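You operate a simulated robot arm through the tools that you are given. There is no shell and no other tool. Be economical: measure what you need, move in short steps, check, and stop when the job is done.

Carry out the task below with a simulated two-armed robot. There is one attempt and no reset: what you move stays moved.

## Task
Fit the green fuse in the white test box, test it, switch off and sort it as the screen says.
Fine: fuse in, then ON, the button for its rating and TEST, once each; ON again for off before the fuse goes to the silver GOOD or BAD tray.

The check looks at the end state, three seconds after you hand in, the way a careful person would. Anything else that was tipped, shoved, dropped, spilled or broken makes it a failure.

## Robot
Two 7-joint arms with fingered hands on one trunk, on a base that drives. Base frame: it is fixed to the floor where the robot stands at the start and does not move with it; the origin is under the middle of the robot, x ahead of it, y to its left, z up; the surface under the hand at the start is at about z = 86. Readings come in cm, rad, newtons and seconds.
The left shoulder is at the start at [7, 17.2, 127.7], the right one opposite. Places, roughly: on button of the white test box [70, 10, 90]; test bench [100, 20, 50]; test button of the white test box [70, -10, 90]. Payload 5 kg a hand.
Tool frame (each hand has its own): the origin (TCP) lies between the finger pads and is the grasp point; the fingertips stand 4.3 cm ahead of it; z points along the fingers, y is the line along which they close. The gripper opens to 14.4 cm. The gripper's body begins 5 cm behind the TCP. The gripper is a hand of 5 fingers: y runs from the thumb to the fingers, the wrist lies at [-2.1, -12.4, -22.1] in the tool frame, and closing takes about 1.5 s.
Orientation is that of the tool frame in the base frame, as a unit quaternion [x, y, z, w]. With the fingers straight down and the wrist toward the robot, the tool's x, y and z point along [0, 1, 0], [1, 0, 0] and [0, 0, -1] of the base frame.

## Interface
- The arms move only by the tool nudge_tool. It takes "left_increments", "right_increments" or both (then of equal length, played together; a hand with none holds still); each is a list of rows, each a list of 2 entries, a list of its own where there are three numbers: the shift along the tool's x, y, z in cm, then the turn, a rotation vector about the tool's x, y, z in rad. In form: [[[tx, ty, tz], [wx, wy, wz]], ...]. A call has 1 to 20 rows; each row is the pose to reach, as a shift and turn from the pose commanded when the call began, along the tool's axes at that moment. "left_gripper" and "right_gripper" are, for a hand that has rows, the closure in counts, from 0 (fully open) to 255 (shut), set as the call begins (left out, the last holds). Each row takes 0.2 s and may step no farther than 5 cm and 0.15 rad from the row before; otherwise, or with a gripper value out of range, the whole call is refused. Where a pose cannot be reached the arm comes as near as it can. A force on the tool above 40 N (or 10 N above the force at the start of the call, whichever is more), or a blocked arm, ends the call early, and 0.2 s more pass. Each finger travels about 4.5 cm/s and halts on what it meets, pressing with about 22 N; the grip force reading is that of the motor and also rises with nothing between the fingers. The clock runs only during rows and for 0.2 s after the last one: add rows that repeat a pose to give the fingers time. It gives the time, the measured TCP pose, the force on the tool (base axes), the opening and the grip force at its end, in the units of the frame above (readings bear some noise), with the torque about the TCP (base axes, N m) and any sound that the robot's microphone picked up.
- Cameras (640 x 400 px; columns grow to the right, rows downward): "scene" is now at [13.49, -3.64, 151.73]; the picture's right is [-0.40, -0.92, 0.00], its down [-0.46, 0.20, -0.87] and it looks along [0.80, -0.34, -0.50] (base axes); focal length 244 px, centre (320, 200). "left" rides on the left gripper at [-8.6, -10.8, -16.8] in its tool frame; the picture's right is [-0.80, -0.28, 0.53], its down [0.54, -0.73, 0.42] and it looks along [0.27, 0.63, 0.73] (tool axes); focal length 275 px, centre (320, 200). "right" rides on the right gripper at [8.6, -10.8, -16.8] in its tool frame; the picture's right is [-0.80, 0.28, -0.53], its down [-0.54, -0.73, 0.42] and it looks along [-0.27, 0.63, 0.73] (tool axes); focal length 275 px, centre (320, 200). There is no depth. A picture from a camera that has moved, and an enlarged one, comes with that camera's place and axes in the base frame and with its lens.
- get_image(camera): a new picture of that camera. The clock stands still meanwhile.
- slide_trunk(by): slides the trunk up (or, below 0, down) by that many cm; the arms and the scene camera ride with it, the base frame stays. It gives what a move gives, with no picture.
- roll_base(legs): drives the robot by 1 to 6 legs, each [ahead, left, turn to the left] in cm, cm and rad, along the robot's own axes; the way and the turn of a leg run together, so that a leg with both is an arc; at most 150 cm and 3.142 rad a leg. The arms and the cameras ride along, it lands a little off, and it stops where it bumps. It gives what a move gives.
- set_fingers(index, middle, ring, little, thumb_bend, thumb_turn, hand): sets how far each is bent, from 0 (flat) to 1 (curled in); at 0.3 the hand is open as for a grip, at 0.7 the pads meet at the TCP. One left out holds its place. A second passes; each finger stops where it meets its share of the squeeze, and holds until it gets a number again. A gripper value or a shape takes the hand back. It gives what a move gives, with no picture; readings hold the bend of each and the force on index, middle, ring, little, thumb and palm. thumb_turn goes from beside the hand (0) to across from the fingers (1), as for a grip.
- preshape(shape, hand): the hand has 5 fingers and takes this shape, open, in about a second: jaw (thumb against the fingers, like two jaws); tri (thumb and two fingers); tip (a fingertip pinch); poke (one finger out to press); point (the index stretched); flat (the hand flat); cup (the hand cupped); fist (a fist). The gripper value then closes the fingers along that shape, each until it touches; the sizes above hold for jaw. It gives what a move gives, with no picture.
- pan_tilt(pan, tilt): turns the head with the scene camera to pan (to the left, within 1.501 rad either way) and tilt (down, from -0.506 to 1.204), counted from straight ahead of the robot. It gives what a move gives.
- enlarge(camera, box): a new picture of the part [left, top, right, bottom] of that camera's present view, enlarged. The clock stands still meanwhile.
- finish_job(): hands the job in; it is judged then, once.

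Work in short steps. Places have to be worked out from the pictures, the camera data and where the tool is seen: move nearer, look again, correct. Check each grasp and each placing, and mend what went wrong. You have 120 turns and 92 pictures in all, those below and enlarged ones among them. Open the grippers and draw the arms clear of the work before you hand the job in, unless the task says otherwise; then end with one line.

The tools are called after ">>>" as a command line: name --argument value ..., lists and objects as JSON in quotes. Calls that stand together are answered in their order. nudge_tool: Moves the arms, as the interface text tells. Its arguments: {"type":"object","properties":{"left_increments":{"type":"array","items":{"type":"array"}},"left_gripper":{"type":"number"},"right_increments":{"type":"array","items":{"type":"array"}},"right_gripper":{"type":"number"}},"required":[]} The other tools are called the same way: slide_trunk (by) slides the trunk up or down; preshape (shape, hand) gives the hand a shape; set_fingers (index, middle, ring, little, thumb_bend, thumb_turn, hand) moves the fingers one by one; roll_base (legs) drives the base; pan_tilt (pan, tilt) turns the head that bears the scene camera; get_image (camera) takes a picture; enlarge (camera, box) takes an enlarged picture of a part of a camera's view; finish_job () hands the job in.

At the start:

```text
time_s: 0.0
left_tcp_pos: [78.61, 27.58, 124.62]
left_orientation: [0.707, 0.707, 0.001, 0.0]
left_force: [-0.5, 0.0, -0.2]
left_moment: [0.01, -0.05, 0.0]
left_gripper_width: 14.36
left_gripper_force: 0.0
left_shape: jaw
left_bend: [0.3, 0.3, 0.3, 0.3, 0.3, 0.98]
left_finger forces: [0.0, 0.0, 0.1, 0.0, 0.0, 0.0]
right_tcp_pos: [73.3, -29.95, 127.14]
right_orientation: [0.707, 0.707, 0.0, 0.0]
right_force: [0.1, -0.1, -0.3]
right_moment: [0.02, 0.01, 0.02]
right_gripper_width: 14.35
right_gripper_force: 0.1
right_shape: jaw
right_bend: [0.3, 0.3, 0.3, 0.3, 0.3, 0.98]
right_finger forces: [0.1, 0.0, 0.0, 0.0, 0.0, 0.0]
trunk travel left (down, up): [-37.5, 56.5]
robot x, y, heading: [-0.15, 0.22, 0.003]
head pan, tilt: [-0.407, 0.52]
```

scene: 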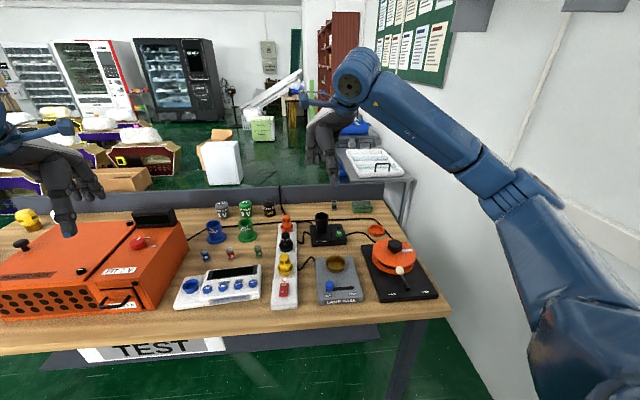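
right: 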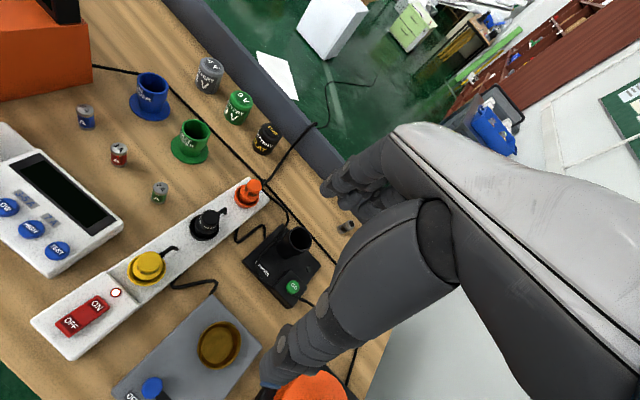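
left: 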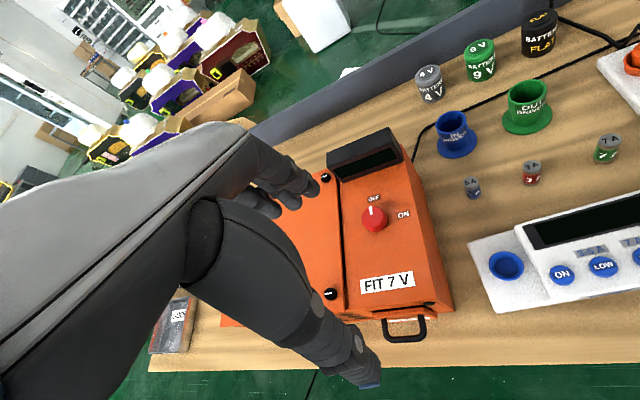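

The white tester, three small fuses (blue, red, green) and the socket ring are visible; I enlarge the view to read labels and find the silver trays.

>>> enlarge --camera "scene" --box '[160, 190, 320, 310]'

>>> enlarge --camera "left" --box '[440, 120, 640, 310]'

>>> enlarge --camera "right" --box '[0, 80, 240, 280]'

>>> pan_tilt --pan 0.2 --tilt 0.75

```text
3.33 times, centred on (240, 250) of scene
camera zoom: at [13.49, -3.64, 151.73], right [-0.4, -0.92, 0.0], down [-0.46, 0.2, -0.87], along [0.8, -0.34, -0.5], focal length 813 px, centre (587, 33)
```

zoom: 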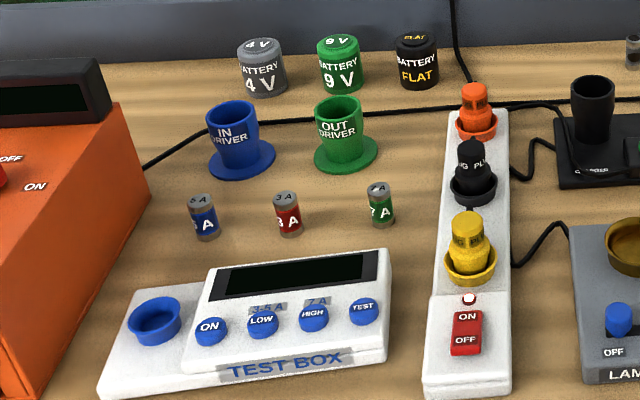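

```text
2.11 times, centred on (540, 215) of left
camera zoom: at [67.79, 18.87, 141.32], right [-0.28, -0.8, -0.53], down [-0.73, 0.54, -0.42], along [0.63, 0.27, -0.73], focal length 580 px, centre (-143, 168)
```

zoom: 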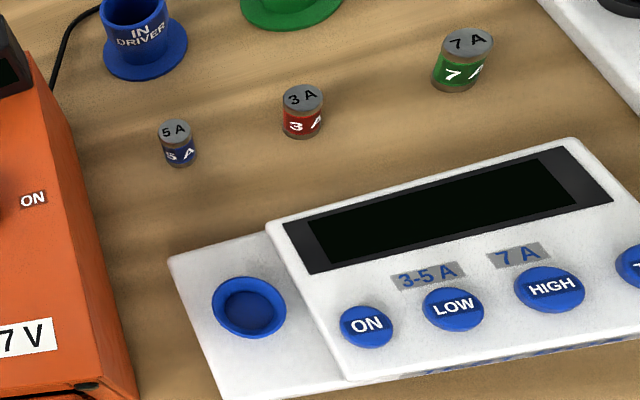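

```text
2.00 times, centred on (120, 180) of right
camera zoom: at [62.49, -21.22, 144.0], right [0.28, -0.8, 0.53], down [-0.73, -0.54, -0.42], along [0.63, -0.27, -0.73], focal length 551 px, centre (720, 240)
```

zoom: 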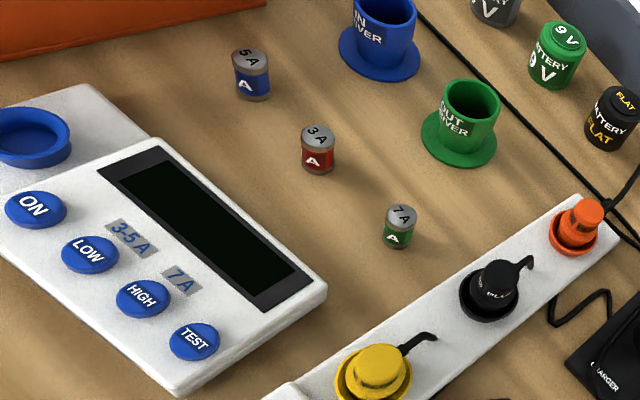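

```text
time_s: 1.0
left_tcp_pos: [78.58, 27.56, 124.56]
left_orientation: [0.708, 0.707, 0.001, 0.001]
left_force: [1.0, -0.2, 0.3]
left_moment: [0.04, 0.0, -0.01]
left_gripper_width: 14.36
left_gripper_force: 0.0
left_shape: jaw
left_bend: [0.3, 0.3, 0.3, 0.3, 0.3, 0.98]
left_finger forces: [0.0, 0.0, 0.1, 0.0, 0.0, 0.1]
right_tcp_pos: [73.34, -29.92, 127.17]
right_orientation: [0.707, 0.707, 0.0, 0.0]
right_force: [0.1, 0.7, 0.1]
right_moment: [0.02, 0.0, 0.01]
right_gripper_width: 14.35
right_gripper_force: 0.1
right_shape: jaw
right_bend: [0.3, 0.3, 0.3, 0.3, 0.3, 0.98]
right_finger forces: [0.1, 0.0, 0.1, 0.0, 0.0, 0.0]
trunk travel left (down, up): [-37.5, 56.5]
robot x, y, heading: [0.23, -0.16, -0.008]
head pan, tilt: [0.201, 0.75]
```

The green fuse is 7 A, so HIGH is its button. Now look for the silver trays to the left.

>>> get_image --camera "scene"

>>> pan_tilt --pan 0.6 --tilt 0.6

>>> get_image --camera "scene"

```text
85 pictures are left
camera scene: at [13.3, 1.58, 149.72], right [0.2, -0.98, 0.0], down [-0.67, -0.14, -0.73], along [0.72, 0.15, -0.68], focal length 244 px, centre (320, 200)
```

scene: 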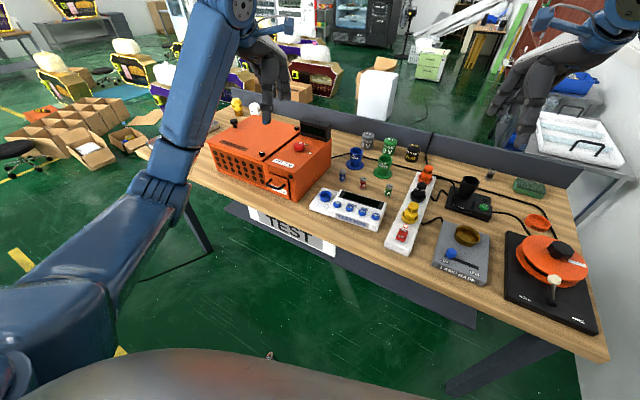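

```text
time_s: 1.9
left_tcp_pos: [78.6, 27.49, 124.74]
left_orientation: [0.707, 0.707, 0.0, 0.0]
left_force: [0.2, -0.8, -0.5]
left_moment: [0.0, 0.04, 0.02]
left_gripper_width: 14.35
left_gripper_force: 0.1
left_shape: jaw
left_bend: [0.3, 0.3, 0.3, 0.3, 0.3, 0.98]
left_finger forces: [0.0, 0.1, 0.1, 0.0, 0.0, 0.1]
right_tcp_pos: [73.27, -29.93, 127.24]
right_orientation: [0.707, 0.707, -0.001, 0.0]
right_force: [0.4, 0.5, -0.2]
right_moment: [0.01, -0.01, 0.03]
right_gripper_width: 14.34
right_gripper_force: 0.1
right_shape: jaw
right_bend: [0.3, 0.3, 0.3, 0.3, 0.3, 0.98]
right_finger forces: [0.1, 0.0, 0.0, 0.0, 0.1, 0.0]
trunk travel left (down, up): [-37.5, 56.5]
robot x, y, heading: [0.04, 0.11, 0.001]
head pan, tilt: [0.6, 0.6]
```

```text
84 pictures are left
camera scene: at [12.47, 4.92, 151.0], right [0.56, -0.83, 0.0], down [-0.47, -0.32, -0.82], along [0.68, 0.47, -0.57], focal length 244 px, centre (320, 200)
```

scene: 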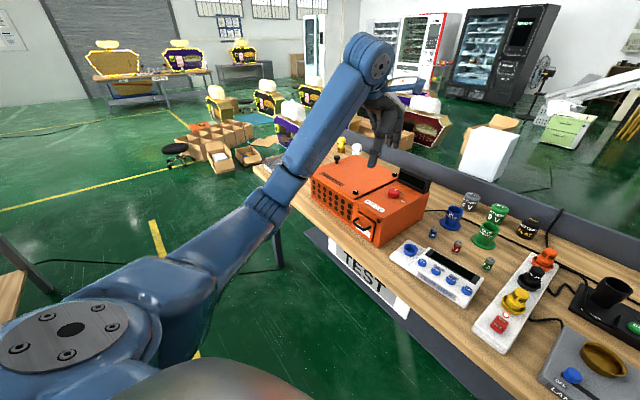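

No silver trays yet; I look further left and right, and at the left-wrist view's item beside the orange box.

>>> enlarge --camera "left" --box '[100, 240, 340, 400]'

>>> pan_tilt --pan 1.4 --tilt 0.6

>>> get_image --camera "scene"

>>> pan_tilt --pan -1.2 --tilt 0.6

>>> get_image --camera "scene"

```text
2.50 times, centred on (220, 320) of left
camera zoom: at [67.79, 18.87, 141.32], right [-0.28, -0.8, -0.53], down [-0.73, 0.54, -0.42], along [0.63, 0.27, -0.73], focal length 688 px, centre (570, -100)
```

zoom: 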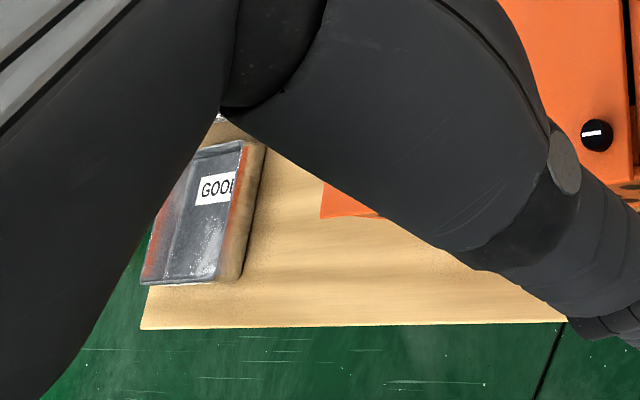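

```text
time_s: 3.0
left_tcp_pos: [78.56, 27.48, 124.64]
left_orientation: [0.706, 0.708, 0.0, 0.0]
left_force: [0.3, -0.7, -0.4]
left_moment: [0.01, 0.0, 0.02]
left_gripper_width: 14.39
left_gripper_force: 0.1
left_shape: jaw
left_bend: [0.3, 0.3, 0.3, 0.3, 0.3, 0.98]
left_finger forces: [0.0, 0.0, 0.1, 0.0, 0.1, 0.0]
right_tcp_pos: [73.31, -29.85, 127.25]
right_orientation: [0.707, 0.707, 0.0, 0.0]
right_force: [0.4, 0.5, 0.0]
right_moment: [-0.01, 0.0, 0.02]
right_gripper_width: 14.36
right_gripper_force: 0.0
right_shape: jaw
right_bend: [0.3, 0.3, 0.3, 0.3, 0.3, 0.98]
right_finger forces: [0.0, 0.0, 0.0, 0.0, 0.0, 0.0]
trunk travel left (down, up): [-37.5, 56.5]
robot x, y, heading: [0.1, -0.42, 0.004]
head pan, tilt: [1.4, 0.6]
```

```text
82 pictures are left
camera scene: at [6.69, 8.64, 151.01], right [0.99, -0.17, 0.0], down [-0.1, -0.56, -0.83], along [0.14, 0.81, -0.56], focal length 244 px, centre (320, 200)
```

scene: 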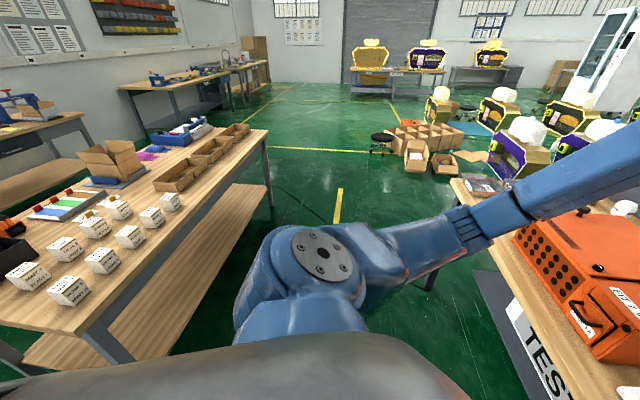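

```text
time_s: 5.3
left_tcp_pos: [78.64, 27.53, 124.71]
left_orientation: [0.707, 0.707, 0.0, 0.0]
left_force: [1.0, -0.4, 0.3]
left_moment: [0.0, 0.02, -0.02]
left_gripper_width: 14.36
left_gripper_force: 0.0
left_shape: jaw
left_bend: [0.3, 0.3, 0.3, 0.3, 0.3, 0.98]
left_finger forces: [0.1, 0.1, 0.0, 0.1, 0.0, 0.0]
right_tcp_pos: [73.27, -29.95, 127.06]
right_orientation: [0.707, 0.707, 0.0, 0.0]
right_force: [0.7, -0.8, 0.3]
right_moment: [0.03, -0.03, 0.01]
right_gripper_width: 14.34
right_gripper_force: 0.1
right_shape: jaw
right_bend: [0.3, 0.3, 0.3, 0.3, 0.3, 0.98]
right_finger forces: [0.0, 0.1, 0.0, 0.0, 0.1, 0.0]
trunk travel left (down, up): [-37.5, 56.5]
robot x, y, heading: [0.09, 0.02, -0.002]
head pan, tilt: [-1.201, 0.6]
```

```text
81 pictures are left
camera scene: at [8.38, -8.3, 151.01], right [-0.93, -0.36, 0.0], down [-0.2, 0.53, -0.82], along [0.3, -0.77, -0.57], focal length 244 px, centre (320, 200)
```

scene: 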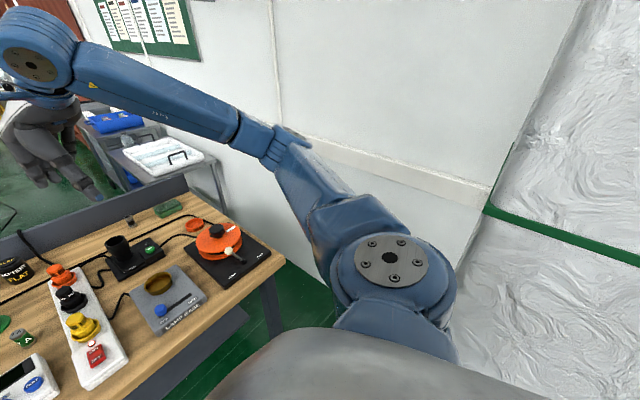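

The GOOD tray is at the bench's left end near [108, 97]; BAD presumably beside it. The green fuse is near [88, -10], the socket near [79, 13]. I shape the left hand to tri and look at it.

>>> preshape --hand "left" --shape "tri"

>>> pan_tilt --pan 0.05 --tilt 0.65

>>> nudge_tool --left_increments '[[[-4, 0, 3], [0, 0, 0]], [[-8, 0, 6], [0, 0, 0]], [[-12, 1, 9], [0, 0, 0]], [[-16, 2, 11], [0, 0, 0]], [[-20, 3, 13], [0, 0, 0]], [[-24, 4, 14], [0, 0, 0]], [[-28, 5, 15], [0, 0, 0]], [[-32, 6, 16], [0, 0, 0]], [[-35, 7, 17], [0, 0, 0]], [[-37.5, 8, 18], [0, 0, 0]], [[-37.5, 8, 18], [0, 0, 0]]]'

>>> get_image --camera "scene"

>>> get_image --camera "left"

>>> get_image --camera "right"

```text
time_s: 6.2
left_tcp_pos: [78.58, 27.49, 124.58]
left_orientation: [0.707, 0.707, 0.0, 0.0]
left_force: [0.0, -0.8, 0.1]
left_moment: [0.0, 0.01, 0.01]
left_gripper_width: 14.33
left_gripper_force: 0.0
left_shape: tri
left_bend: [0.3, 0.3, 0.99, 0.99, 0.3, 0.98]
left_finger forces: [0.1, 0.0, 0.0, 0.0, 0.1, 0.0]
right_tcp_pos: [73.26, -29.94, 127.11]
right_orientation: [0.708, 0.707, 0.0, 0.0]
right_force: [0.0, 0.3, -0.9]
right_moment: [0.0, 0.01, -0.01]
right_gripper_width: 14.34
right_gripper_force: 0.1
right_shape: jaw
right_bend: [0.3, 0.3, 0.3, 0.3, 0.3, 0.98]
right_finger forces: [0.1, 0.0, 0.1, 0.1, 0.0, 0.0]
trunk travel left (down, up): [-37.5, 56.5]
robot x, y, heading: [0.48, -0.01, 0.002]
head pan, tilt: [-1.201, 0.6]
```

```text
time_s: 7.7
left_tcp_pos: [78.59, 27.53, 124.77]
left_orientation: [0.707, 0.708, 0.0, 0.0]
left_force: [0.6, 0.3, 0.7]
left_moment: [-0.02, 0.04, -0.01]
left_gripper_width: 14.36
left_gripper_force: 0.1
left_shape: tri
left_bend: [0.3, 0.3, 0.99, 0.99, 0.3, 0.98]
left_finger forces: [0.0, 0.0, 0.1, 0.0, 0.0, 0.1]
right_tcp_pos: [73.26, -30.0, 126.97]
right_orientation: [0.707, 0.707, 0.0, 0.001]
right_force: [0.1, -0.4, -0.2]
right_moment: [0.01, -0.03, 0.0]
right_gripper_width: 14.35
right_gripper_force: 0.1
right_shape: jaw
right_bend: [0.3, 0.3, 0.3, 0.3, 0.3, 0.98]
right_finger forces: [0.0, 0.0, 0.0, 0.1, 0.0, 0.0]
trunk travel left (down, up): [-37.5, 56.5]
robot x, y, heading: [0.02, -0.09, -0.002]
head pan, tilt: [0.051, 0.649]
```

```text
refused: row 3 steps farther than a row can; nothing moved
```

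```text
80 pictures are left
camera scene: at [13.85, 0.37, 150.58], right [0.05, -1.0, 0.0], down [-0.6, -0.03, -0.8], along [0.8, 0.04, -0.6], focal length 244 px, centre (320, 200)
```

scene: 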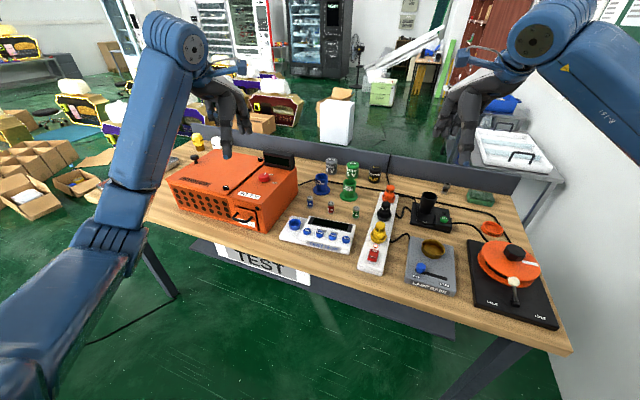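

```text
79 pictures are left
camera left: at [67.79, 18.87, 141.32], right [-0.28, -0.8, -0.53], down [-0.73, 0.54, -0.42], along [0.63, 0.27, -0.73], focal length 275 px, centre (320, 200)
```

left: 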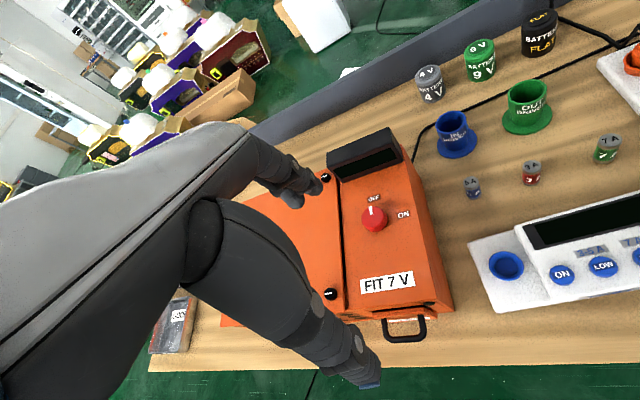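

```text
78 pictures are left
camera right: at [62.49, -21.22, 144.0], right [0.28, -0.8, 0.53], down [-0.73, -0.54, -0.42], along [0.63, -0.27, -0.73], focal length 275 px, centre (320, 200)
```

right: 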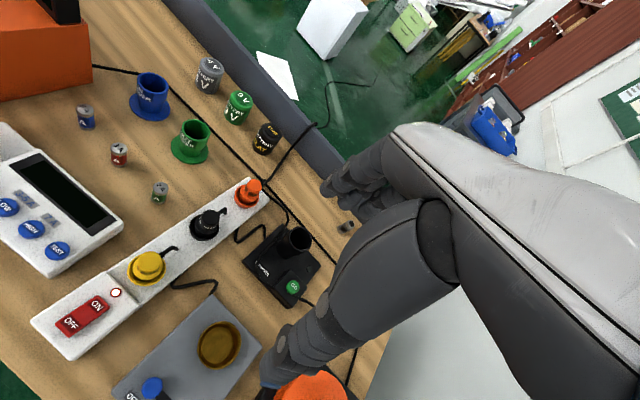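

Now move the left hand over toward the fuse, first sideways at height, then lower.

>>> nudge_tool --left_increments '[[[-4.5, 0, 0], [0, 0, 0]], [[-9, 0, 0], [0, 0, 0]], [[-13, 1, 0], [0, 0, 0]], [[-17, 2, 1], [0, 0, 0]], [[-21, 3, 3], [0, 0, 0]], [[-25, 4, 5], [0, 0, 0]], [[-29, 5, 7], [0, 0, 0]], [[-33, 6, 9], [0, 0, 0]], [[-36, 7, 11], [0, 0, 0]], [[-37.5, 8, 14], [0, 0, 0]], [[-37.5, 8, 14], [0, 0, 0]]]'

>>> get_image --camera "left"

>>> get_image --camera "right"

```text
time_s: 10.1
left_tcp_pos: [86.41, -9.94, 110.57]
left_orientation: [0.707, 0.707, 0.0, -0.001]
left_force: [-0.1, -0.1, 0.5]
left_moment: [-0.03, -0.01, -0.03]
left_gripper_width: 14.36
left_gripper_force: 0.1
left_shape: tri
left_bend: [0.3, 0.3, 0.99, 0.99, 0.3, 0.98]
left_finger forces: [0.1, 0.1, 0.1, 0.1, 0.0, 0.0]
right_tcp_pos: [73.23, -30.05, 127.12]
right_orientation: [0.707, 0.708, 0.0, 0.0]
right_force: [-1.4, 0.6, -0.2]
right_moment: [0.01, -0.04, 0.0]
right_gripper_width: 14.36
right_gripper_force: 0.0
right_shape: jaw
right_bend: [0.3, 0.3, 0.3, 0.3, 0.3, 0.98]
right_finger forces: [0.0, 0.1, 0.0, 0.0, 0.1, 0.1]
trunk travel left (down, up): [-37.5, 56.5]
robot x, y, heading: [0.11, -0.03, -0.001]
head pan, tilt: [0.051, 0.649]
```

```text
77 pictures are left
camera left: at [75.73, -18.6, 127.36], right [-0.28, -0.8, -0.53], down [-0.73, 0.54, -0.42], along [0.63, 0.27, -0.73], focal length 275 px, centre (320, 200)
```

left: 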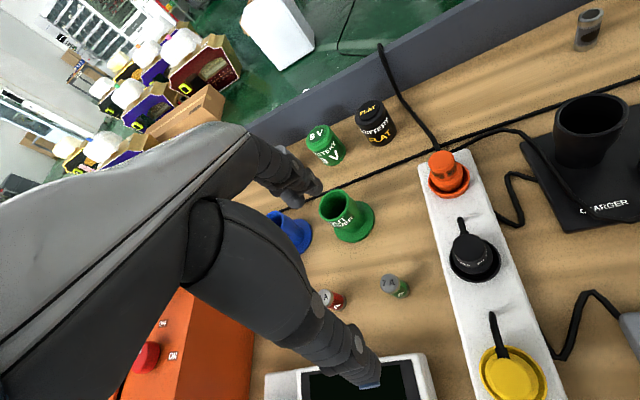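

```text
76 pictures are left
camera right: at [62.44, -21.2, 144.03], right [0.28, -0.8, 0.53], down [-0.73, -0.54, -0.42], along [0.63, -0.27, -0.73], focal length 275 px, centre (320, 200)
```

right: 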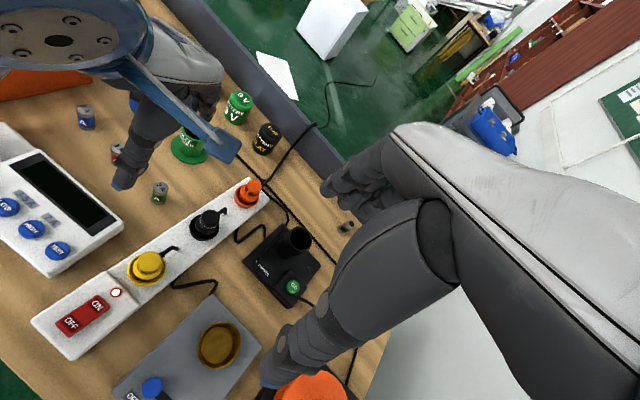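

Fuse centre measures about [88.4, -10.0]. I zoom to get its height and pre-close slightly.

>>> enlarge --camera "left" --box '[320, 240, 480, 340]'

>>> nudge_tool --left_increments '[[[0, 1.8, 3], [0, 0, 0]], [[0, 1.8, 6], [0, 0, 0]], [[0, 1.8, 6], [0, 0, 0]], [[0, 1.8, 6], [0, 0, 0]], [[0, 1.8, 6], [0, 0, 0]]]' --left_gripper 110

>>> get_image --camera "left"

>>> enlarge --camera "right" --box '[60, 80, 300, 240]'

```text
4.00 times, centred on (400, 290) of left
camera zoom: at [75.73, -18.6, 127.36], right [-0.28, -0.8, -0.53], down [-0.73, 0.54, -0.42], along [0.63, 0.27, -0.73], focal length 1101 px, centre (0, -160)
```

zoom: 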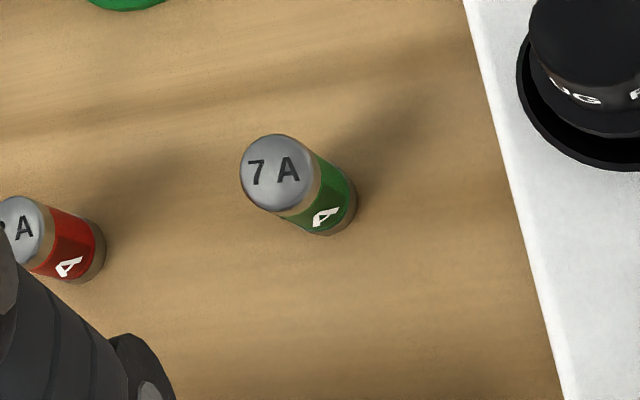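

```text
time_s: 11.3
left_tcp_pos: [88.33, -10.02, 104.71]
left_orientation: [0.707, 0.707, -0.001, 0.0]
left_force: [0.3, -0.3, 0.4]
left_moment: [0.02, -0.01, 0.0]
left_gripper_width: 8.23
left_gripper_force: 0.0
left_shape: tri
left_bend: [0.74, 0.42, 0.99, 0.99, 0.67, 1.0]
left_finger forces: [0.1, 0.1, 0.1, 0.1, 0.0, 0.0]
right_tcp_pos: [73.3, -30.0, 127.07]
right_orientation: [0.707, 0.707, 0.0, 0.0]
right_force: [-0.2, -0.8, -0.2]
right_moment: [0.01, -0.01, 0.03]
right_gripper_width: 14.37
right_gripper_force: 0.1
right_shape: jaw
right_bend: [0.3, 0.3, 0.3, 0.3, 0.3, 0.98]
right_finger forces: [0.0, 0.0, 0.0, 0.0, 0.0, 0.0]
trunk travel left (down, up): [-37.5, 56.5]
robot x, y, heading: [-0.03, -0.04, 0.004]
head pan, tilt: [0.051, 0.649]
```

```text
74 pictures are left
camera left: at [77.5, -18.63, 121.32], right [-0.28, -0.8, -0.53], down [-0.73, 0.54, -0.42], along [0.63, 0.27, -0.73], focal length 275 px, centre (320, 200)
```

left: 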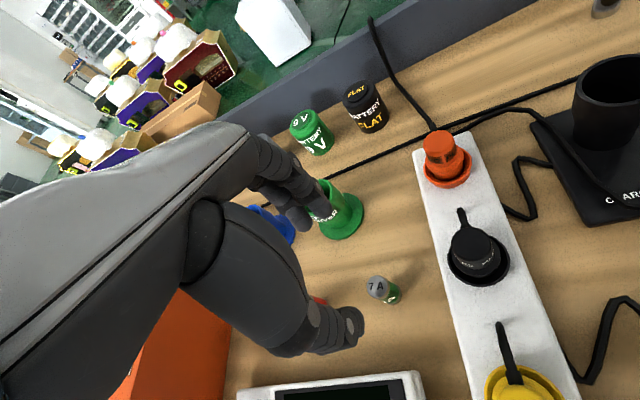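

```text
2.50 times, centred on (180, 160) of right
camera zoom: at [62.47, -21.23, 144.0], right [0.28, -0.8, 0.53], down [-0.73, -0.54, -0.42], along [0.63, -0.27, -0.73], focal length 688 px, centre (670, 300)
```

zoom: 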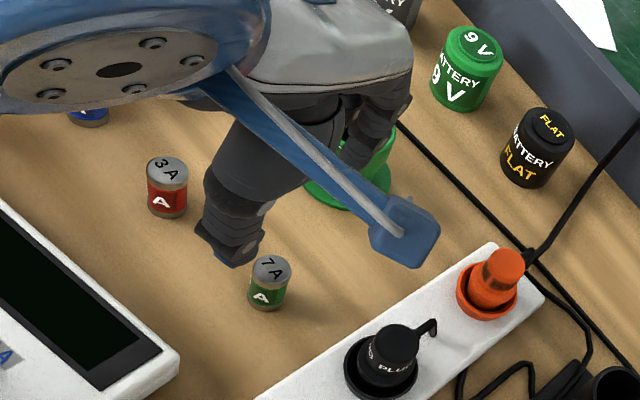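

Fuse is ~4.8 cm tall and 2.7 cm wide. The gripper count bends index and thumb unevenly, so I'll set the fingers individually and look.

>>> set_fingers --hand "left" --index 0.45 --middle 0.45 --ring 1 --little 1 --thumb_bend 0.45 --thumb_turn 1

>>> get_image --camera "left"

>>> enlarge --camera "right" --box '[60, 80, 300, 240]'

```text
time_s: 12.3
left_tcp_pos: [88.4, -10.12, 104.63]
left_orientation: [0.707, 0.707, 0.001, 0.0]
left_force: [0.3, -0.6, 0.5]
left_moment: [0.03, 0.01, 0.03]
left_gripper_width: 9.57
left_gripper_force: 0.2
left_shape: fingers
left_bend: [0.45, 0.45, 1.0, 1.0, 0.45, 0.99]
left_finger forces: [0.0, 0.1, 0.1, 0.0, 0.0, 0.0]
right_tcp_pos: [73.29, -29.94, 127.09]
right_orientation: [0.707, 0.707, 0.0, 0.0]
right_force: [0.5, 0.2, -0.7]
right_moment: [0.04, -0.01, 0.0]
right_gripper_width: 14.35
right_gripper_force: 0.1
right_shape: jaw
right_bend: [0.3, 0.3, 0.3, 0.3, 0.3, 0.98]
right_finger forces: [0.0, 0.0, 0.0, 0.0, 0.1, 0.0]
trunk travel left (down, up): [-37.5, 56.5]
robot x, y, heading: [-0.19, 0.24, 0.001]
head pan, tilt: [0.051, 0.649]
```

```text
72 pictures are left
camera left: at [77.52, -18.63, 121.31], right [-0.28, -0.8, -0.53], down [-0.73, 0.54, -0.42], along [0.63, 0.27, -0.73], focal length 275 px, centre (320, 200)
```

left: 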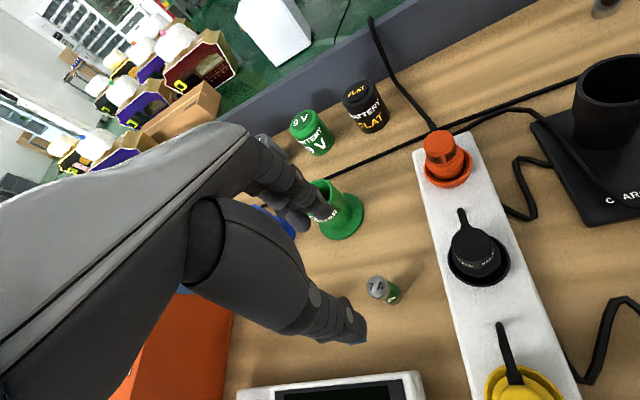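

```text
2.50 times, centred on (180, 160) of right
camera zoom: at [62.5, -21.24, 143.99], right [0.28, -0.8, 0.53], down [-0.73, -0.54, -0.42], along [0.63, -0.27, -0.73], focal length 688 px, centre (670, 300)
```

zoom: 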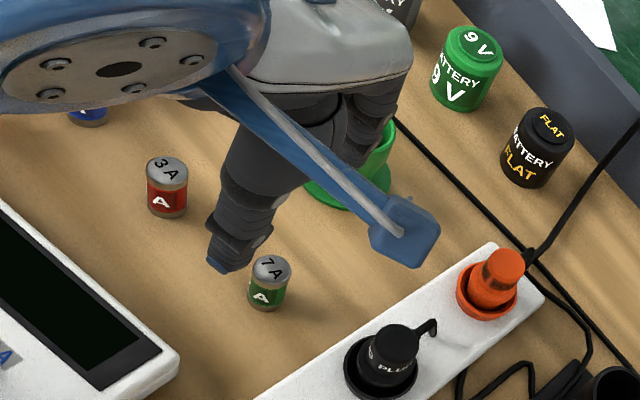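

Fingers are symmetric with a 9.6 cm opening. I lower until the fingertips are just above the fuse's height and look.

>>> nudge_tool --left_increments '[[[0, 0, 3], [0, 0, 0]], [[0, 0, 6], [0, 0, 0]], [[0, 0, 8.2], [0, 0, 0]], [[0, 0, 8.2], [0, 0, 0]]]'

>>> get_image --camera "left"

>>> enlarge --camera "right" --box '[80, 100, 240, 220]'

>>> enlarge --camera "scene" --box '[280, 140, 440, 260]'

```text
time_s: 13.3
left_tcp_pos: [88.45, -10.16, 96.51]
left_orientation: [0.708, 0.707, 0.0, 0.0]
left_force: [-0.5, 0.4, -0.5]
left_moment: [-0.03, -0.03, 0.02]
left_gripper_width: 9.62
left_gripper_force: 0.1
left_shape: fingers
left_bend: [0.45, 0.45, 1.0, 1.0, 0.45, 0.99]
left_finger forces: [0.1, 0.1, 0.0, 0.1, 0.0, 0.1]
right_tcp_pos: [73.3, -29.99, 127.17]
right_orientation: [0.707, 0.708, 0.0, 0.0]
right_force: [-0.5, -0.1, 0.0]
right_moment: [0.02, 0.0, -0.04]
right_gripper_width: 14.36
right_gripper_force: 0.0
right_shape: jaw
right_bend: [0.3, 0.3, 0.3, 0.3, 0.3, 0.98]
right_finger forces: [0.1, 0.0, 0.1, 0.0, 0.0, 0.0]
trunk travel left (down, up): [-37.5, 56.5]
robot x, y, heading: [0.04, -0.12, -0.003]
head pan, tilt: [0.051, 0.649]
```

```text
70 pictures are left
camera left: at [77.63, -18.73, 113.09], right [-0.28, -0.8, -0.53], down [-0.73, 0.54, -0.42], along [0.63, 0.27, -0.73], focal length 275 px, centre (320, 200)
```

left: 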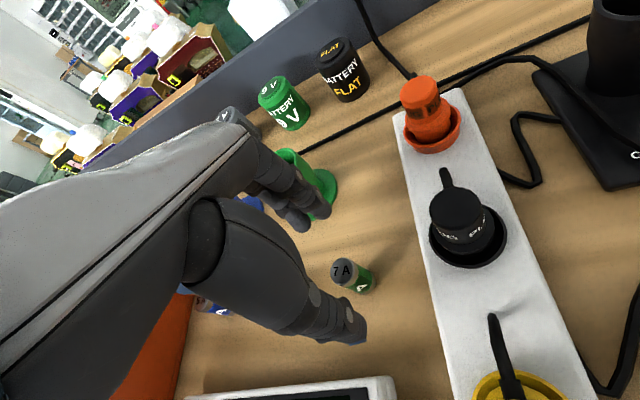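

```text
3.33 times, centred on (160, 160) of right
camera zoom: at [62.49, -21.23, 143.99], right [0.28, -0.8, 0.53], down [-0.73, -0.54, -0.42], along [0.63, -0.27, -0.73], focal length 918 px, centre (853, 333)
```

zoom: 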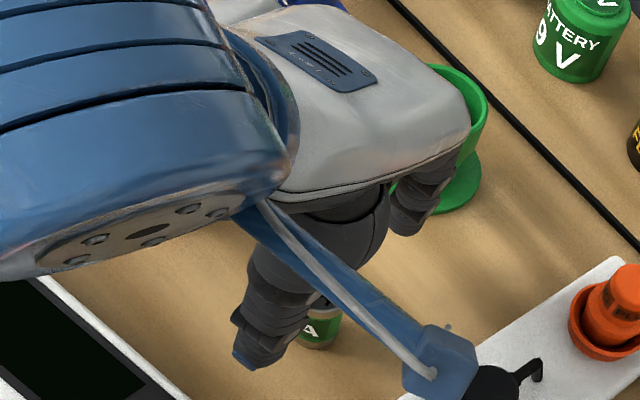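

```text
3.33 times, centred on (360, 200) of scene
camera zoom: at [13.85, 0.36, 150.58], right [0.05, -1.0, 0.0], down [-0.6, -0.03, -0.8], along [0.8, 0.04, -0.6], focal length 813 px, centre (187, 200)
```

zoom: 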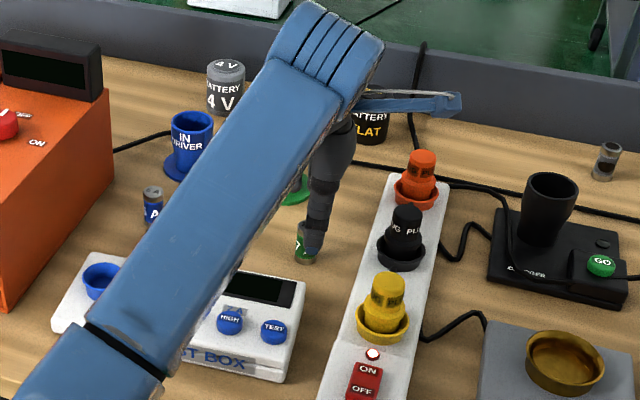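

Thumb is aligned within half a cm. Lower to TCP z≈92.5 and close index, middle and thumb.

>>> nudge_tool --left_increments '[[[0.2, 0, 2], [0, 0, 0]], [[0.3, 0, 4], [0, 0, 0]], [[0.3, 0, 4], [0, 0, 0]]]'

>>> get_image --camera "left"

>>> set_fingers --hand "left" --index 0.6 --middle 0.6 --thumb_bend 0.6

>>> get_image --camera "left"

```text
time_s: 14.1
left_tcp_pos: [88.33, -9.86, 92.45]
left_orientation: [0.707, 0.708, 0.0, 0.0]
left_force: [-0.3, -0.3, -0.3]
left_moment: [0.02, -0.02, -0.03]
left_gripper_width: 9.61
left_gripper_force: 0.0
left_shape: fingers
left_bend: [0.45, 0.45, 1.0, 1.0, 0.45, 0.99]
left_finger forces: [0.0, 0.1, 0.0, 0.1, 0.0, 0.1]
right_tcp_pos: [73.32, -29.79, 127.19]
right_orientation: [0.707, 0.707, 0.001, 0.0]
right_force: [0.0, 0.5, 0.3]
right_moment: [-0.02, -0.01, -0.02]
right_gripper_width: 14.37
right_gripper_force: 0.0
right_shape: jaw
right_bend: [0.3, 0.3, 0.3, 0.3, 0.3, 0.98]
right_finger forces: [0.1, 0.1, 0.1, 0.1, 0.0, 0.0]
trunk travel left (down, up): [-37.5, 56.5]
robot x, y, heading: [-0.17, -0.31, 0.002]
head pan, tilt: [0.051, 0.649]
```

```text
67 pictures are left
camera left: at [77.6, -18.42, 109.12], right [-0.28, -0.8, -0.53], down [-0.73, 0.54, -0.42], along [0.63, 0.27, -0.73], focal length 275 px, centre (320, 200)
```

left: 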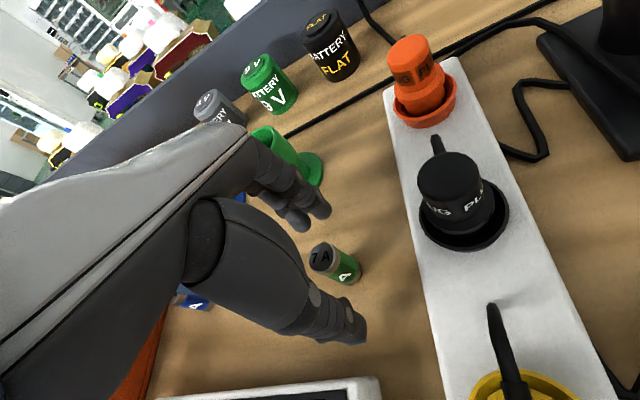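

```text
time_s: 15.1
left_tcp_pos: [88.34, -9.76, 92.35]
left_orientation: [0.708, 0.707, 0.0, 0.0]
left_force: [-0.3, 0.1, -0.7]
left_moment: [0.0, 0.0, -0.02]
left_gripper_width: 4.3
left_gripper_force: 0.1
left_shape: fingers
left_bend: [0.6, 0.6, 1.0, 1.0, 0.6, 1.0]
left_finger forces: [0.0, 0.0, 0.0, 0.1, 0.0, 0.1]
right_tcp_pos: [73.25, -29.81, 127.12]
right_orientation: [0.707, 0.707, 0.0, 0.001]
right_force: [-0.3, 0.4, 0.3]
right_moment: [-0.02, 0.01, 0.0]
right_gripper_width: 14.35
right_gripper_force: 0.0
right_shape: jaw
right_bend: [0.3, 0.3, 0.3, 0.3, 0.3, 0.98]
right_finger forces: [0.0, 0.0, 0.0, 0.0, 0.1, 0.0]
trunk travel left (down, up): [-37.5, 56.5]
robot x, y, heading: [0.14, -0.06, -0.001]
head pan, tilt: [0.051, 0.649]
```

```text
66 pictures are left
camera left: at [77.63, -18.41, 109.13], right [-0.28, -0.8, -0.53], down [-0.73, 0.54, -0.42], along [0.63, 0.27, -0.73], focal length 275 px, centre (320, 200)
```

left: 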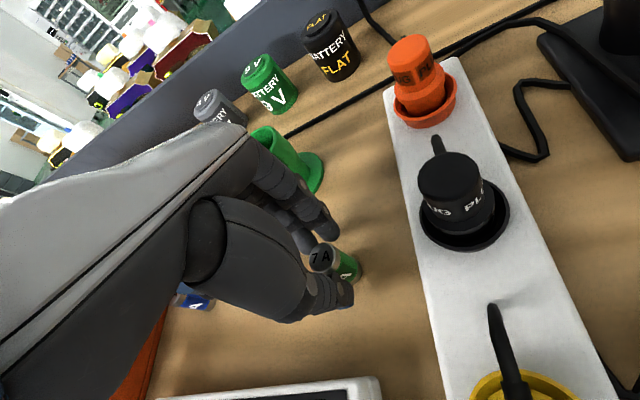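

The fuse is between thumb and index/middle tips; close on it.

>>> set_fingers --hand "left" --index 0.72 --middle 0.72 --thumb_bend 0.72

>>> enlarge --camera "left" --box '[220, 160, 460, 340]'

```text
time_s: 16.1
left_tcp_pos: [88.52, -9.82, 92.48]
left_orientation: [0.707, 0.707, 0.0, 0.0]
left_force: [-0.1, 0.3, -0.3]
left_moment: [0.03, 0.02, 0.04]
left_gripper_width: 2.59
left_gripper_force: 11.9
left_shape: fingers
left_bend: [0.65, 0.71, 1.0, 1.0, 0.66, 1.0]
left_finger forces: [8.8, 3.9, 0.0, 0.0, 11.6, 0.0]
right_tcp_pos: [73.34, -29.86, 127.18]
right_orientation: [0.707, 0.707, 0.0, 0.0]
right_force: [-1.1, 0.3, 0.0]
right_moment: [-0.01, 0.01, 0.04]
right_gripper_width: 14.35
right_gripper_force: 0.0
right_shape: jaw
right_bend: [0.3, 0.3, 0.3, 0.3, 0.3, 0.98]
right_finger forces: [0.0, 0.1, 0.1, 0.0, 0.0, 0.0]
trunk travel left (down, up): [-37.5, 56.5]
robot x, y, heading: [0.32, -0.04, -0.001]
head pan, tilt: [0.051, 0.649]
```

```text
2.22 times, centred on (340, 250) of left
camera zoom: at [77.63, -18.41, 109.12], right [-0.28, -0.8, -0.53], down [-0.73, 0.54, -0.42], along [0.63, 0.27, -0.73], focal length 612 px, centre (276, 89)
```

zoom: 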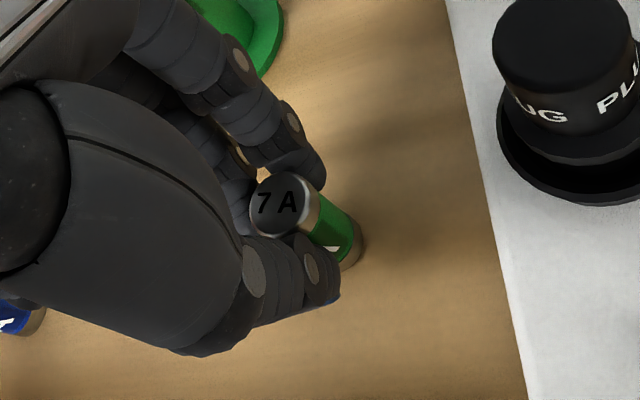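

Gripped by three digits (8.8/3.9/11.6 N). Lift and check.

>>> nudge_tool --left_increments '[[[0, 0, -2], [0, 0, 0]], [[0, 0, -5], [0, 0, 0]], [[0, 0, -9], [0, 0, 0]], [[0, 0, -12], [0, 0, 0]], [[0, 0, -12], [0, 0, 0]]]'

>>> enlarge --camera "left" --box '[220, 160, 460, 340]'

>>> enlarge --camera "right" --box '[0, 80, 240, 280]'

```text
time_s: 17.3
left_tcp_pos: [88.32, -9.67, 104.32]
left_orientation: [0.707, 0.707, 0.0, 0.0]
left_force: [0.6, 0.7, 0.3]
left_moment: [0.0, 0.01, -0.01]
left_gripper_width: 2.59
left_gripper_force: 12.3
left_shape: fingers
left_bend: [0.65, 0.71, 1.0, 1.0, 0.66, 1.0]
left_finger forces: [8.9, 3.7, 0.0, 0.0, 11.5, 0.0]
right_tcp_pos: [73.29, -29.88, 127.14]
right_orientation: [0.706, 0.708, 0.0, 0.0]
right_force: [0.6, 0.1, -0.5]
right_moment: [-0.02, -0.02, -0.01]
right_gripper_width: 14.37
right_gripper_force: 0.0
right_shape: jaw
right_bend: [0.3, 0.3, 0.3, 0.3, 0.3, 0.98]
right_finger forces: [0.0, 0.1, 0.0, 0.0, 0.0, 0.1]
trunk travel left (down, up): [-37.5, 56.5]
robot x, y, heading: [0.11, -0.21, -0.002]
head pan, tilt: [0.051, 0.649]
```

```text
2.22 times, centred on (340, 250) of left
camera zoom: at [77.57, -18.29, 121.05], right [-0.28, -0.8, -0.53], down [-0.73, 0.54, -0.42], along [0.63, 0.27, -0.73], focal length 612 px, centre (276, 89)
```

zoom: 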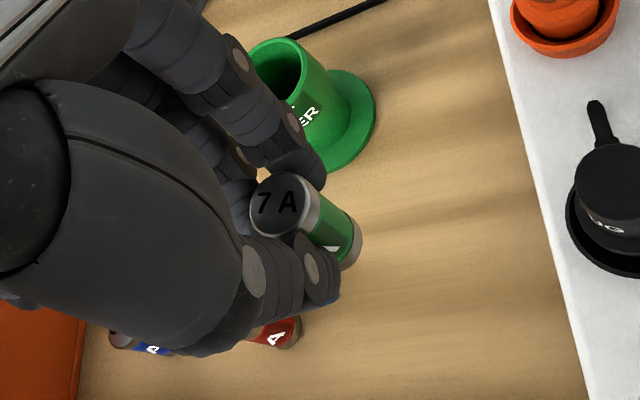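

```text
2.00 times, centred on (120, 180) of right
camera zoom: at [62.54, -21.22, 143.97], right [0.28, -0.8, 0.53], down [-0.73, -0.54, -0.42], along [0.63, -0.27, -0.73], focal length 551 px, centre (720, 240)
```

zoom: 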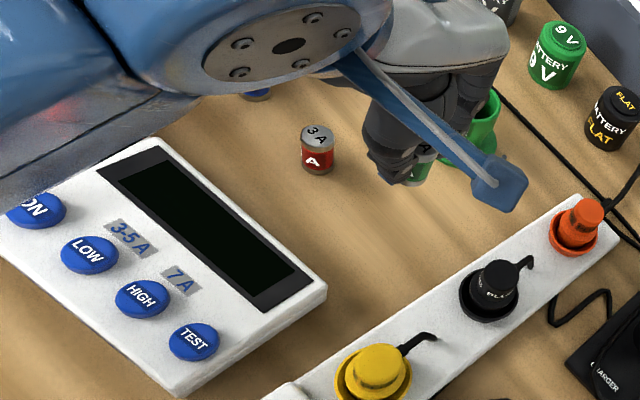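

Held upright with a firm grip. Carry it toward the socket, stopping about 10 cm short at height to view the socket.

>>> nudge_tool --left_increments '[[[4, -1.5, -2], [0, 0, 0]], [[8, -3, -3], [0, 0, 0]], [[12, -5, -3], [0, 0, 0]], [[16, -7, -3], [0, 0, 0]], [[19.5, -8.5, -3], [0, 0, 0]], [[22.8, -9.3, -3], [0, 0, 0]], [[22.8, -9.3, -3], [0, 0, 0]]]'

>>> get_image --camera "left"

>>> get_image --camera "scene"

>>> get_image --camera "right"

```text
time_s: 18.9
left_tcp_pos: [78.98, 13.04, 107.34]
left_orientation: [0.707, 0.707, 0.0, 0.0]
left_force: [0.1, -0.3, -0.6]
left_moment: [0.02, 0.0, -0.02]
left_gripper_width: 2.61
left_gripper_force: 12.1
left_shape: fingers
left_bend: [0.65, 0.71, 1.0, 1.0, 0.66, 1.0]
left_finger forces: [8.7, 3.6, 0.0, 0.0, 11.2, 0.0]
right_tcp_pos: [73.27, -29.98, 127.03]
right_orientation: [0.707, 0.707, 0.001, 0.0]
right_force: [0.5, -0.1, 0.1]
right_moment: [0.04, 0.02, 0.0]
right_gripper_width: 14.35
right_gripper_force: 0.1
right_shape: jaw
right_bend: [0.3, 0.3, 0.3, 0.3, 0.3, 0.98]
right_finger forces: [0.0, 0.0, 0.1, 0.0, 0.0, 0.0]
trunk travel left (down, up): [-37.5, 56.5]
robot x, y, heading: [0.19, 0.26, 0.002]
head pan, tilt: [0.051, 0.649]
```

```text
62 pictures are left
camera left: at [68.18, 4.42, 124.03], right [-0.28, -0.8, -0.53], down [-0.73, 0.54, -0.42], along [0.63, 0.27, -0.73], focal length 275 px, centre (320, 200)
```

left: 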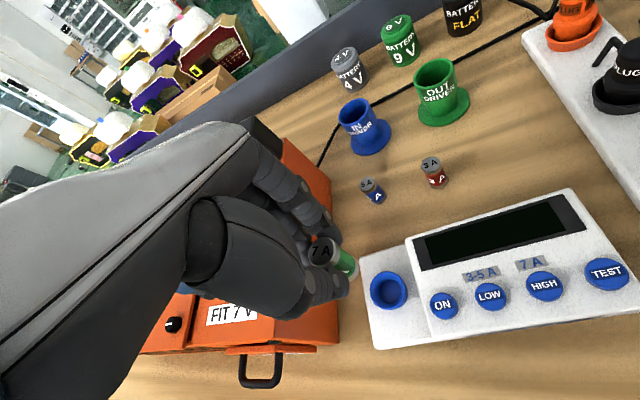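

```text
61 pictures are left
camera scene: at [13.85, 0.27, 150.58], right [0.05, -1.0, 0.0], down [-0.6, -0.03, -0.8], along [0.8, 0.04, -0.6], focal length 244 px, centre (320, 200)
```

scene: 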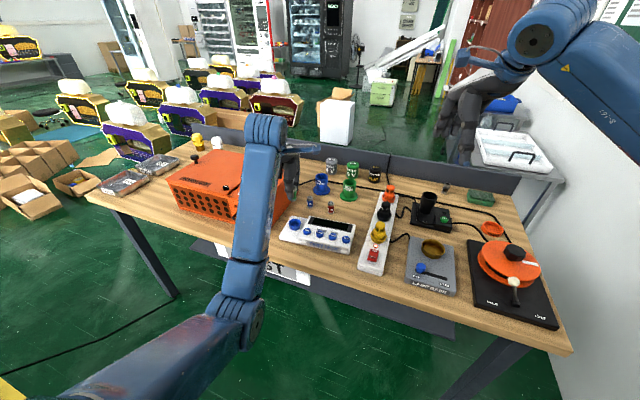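

```text
60 pictures are left
camera right: at [62.49, -21.32, 143.98], right [0.28, -0.8, 0.53], down [-0.73, -0.54, -0.42], along [0.63, -0.27, -0.73], focal length 275 px, centre (320, 200)
```

right: 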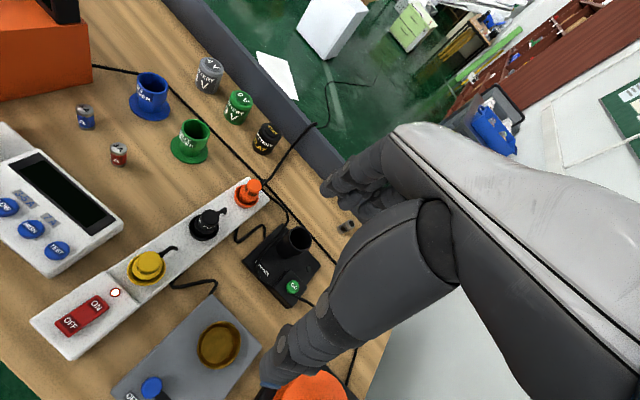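

Socket is seen at about [79.1, 12.8]. Zoom to refine socket centre, rim height and fuse alignment.

>>> enlarge --camera "left" --box '[290, 210, 450, 330]'

>>> enlarge --camera "scene" --box '[240, 170, 380, 270]'

```text
3.33 times, centred on (370, 270) of left
camera zoom: at [68.18, 4.42, 124.03], right [-0.28, -0.8, -0.53], down [-0.73, 0.54, -0.42], along [0.63, 0.27, -0.73], focal length 918 px, centre (153, -33)
```

zoom: 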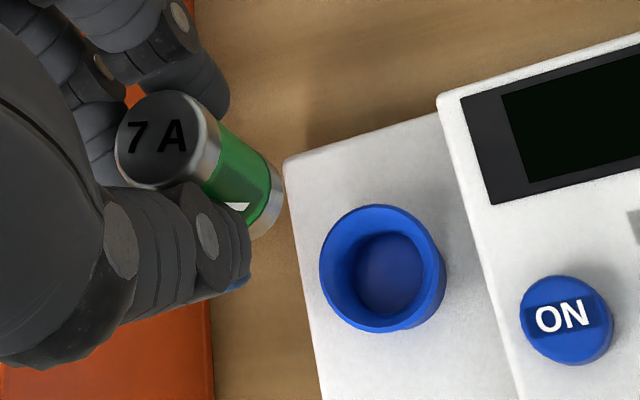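

```text
4.00 times, centred on (310, 220) of scene
camera zoom: at [13.85, 0.27, 150.58], right [0.05, -1.0, 0.0], down [-0.6, -0.03, -0.8], along [0.8, 0.04, -0.6], focal length 976 px, centre (360, 120)
```

zoom: 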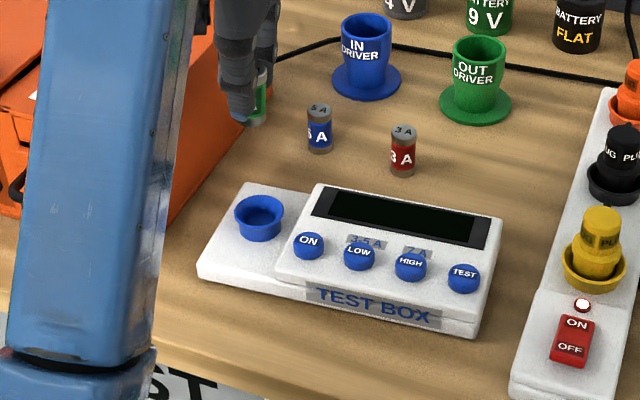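

Rim centre ≈ [78.85, 12.6, 91]; fuse axis ≈ [79.15, 12.65]. Shift x by -0.3 and descend until the fuse bottom is ~1.3 cm above the rim, then check.

>>> nudge_tool --left_increments '[[[0, -0.3, 3], [0, 0, 0]], [[0, -0.3, 6], [0, 0, 0]], [[0, -0.3, 8.5], [0, 0, 0]], [[0, -0.3, 8.5], [0, 0, 0]]]'

>>> enlarge --camera "left" --box '[290, 210, 450, 330]'

>>> enlarge --camera "scene" --box '[260, 190, 360, 260]'

```text
time_s: 19.9
left_tcp_pos: [78.7, 13.18, 98.92]
left_orientation: [0.707, 0.707, 0.001, 0.0]
left_force: [0.8, 1.5, -0.5]
left_moment: [0.05, 0.0, 0.0]
left_gripper_width: 2.59
left_gripper_force: 11.6
left_shape: fingers
left_bend: [0.65, 0.71, 1.0, 1.0, 0.66, 1.0]
left_finger forces: [8.7, 3.6, 0.1, 0.0, 11.0, 0.0]
right_tcp_pos: [73.29, -29.86, 127.14]
right_orientation: [0.707, 0.707, 0.0, 0.0]
right_force: [-0.1, -0.3, 0.2]
right_moment: [-0.02, 0.0, 0.02]
right_gripper_width: 14.36
right_gripper_force: 0.1
right_shape: jaw
right_bend: [0.3, 0.3, 0.3, 0.3, 0.3, 0.98]
right_finger forces: [0.1, 0.0, 0.1, 0.0, 0.0, 0.0]
trunk travel left (down, up): [-37.5, 56.5]
robot x, y, heading: [-0.11, -0.08, 0.0]
head pan, tilt: [0.051, 0.649]
```

```text
3.33 times, centred on (370, 270) of left
camera zoom: at [67.87, 4.49, 115.57], right [-0.28, -0.8, -0.53], down [-0.73, 0.54, -0.42], along [0.63, 0.27, -0.73], focal length 918 px, centre (153, -33)
```

zoom: 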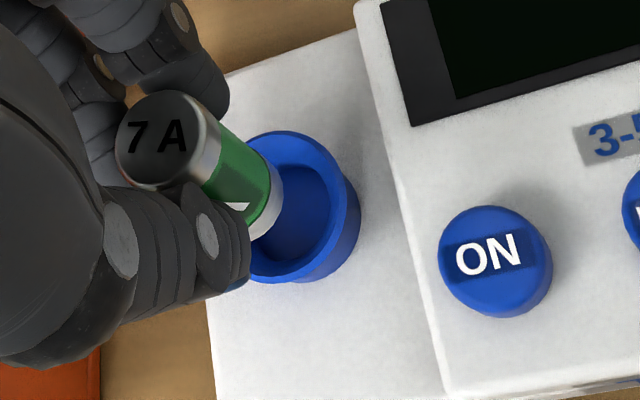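

```text
5.71 times, centred on (310, 225) of scene
camera zoom: at [13.83, 0.35, 150.58], right [0.05, -1.0, 0.0], down [-0.6, -0.03, -0.8], along [0.8, 0.04, -0.6], focal length 1394 px, centre (377, 57)
```

zoom: 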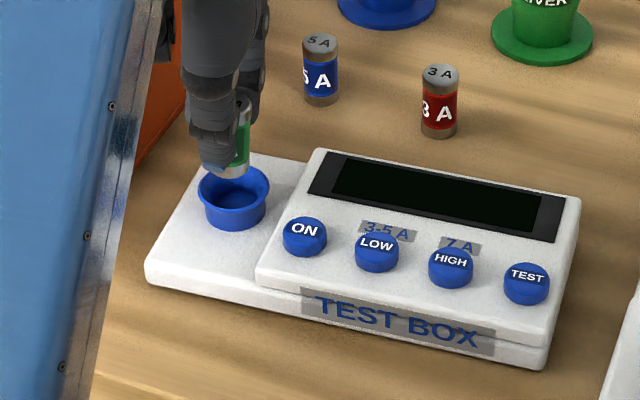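

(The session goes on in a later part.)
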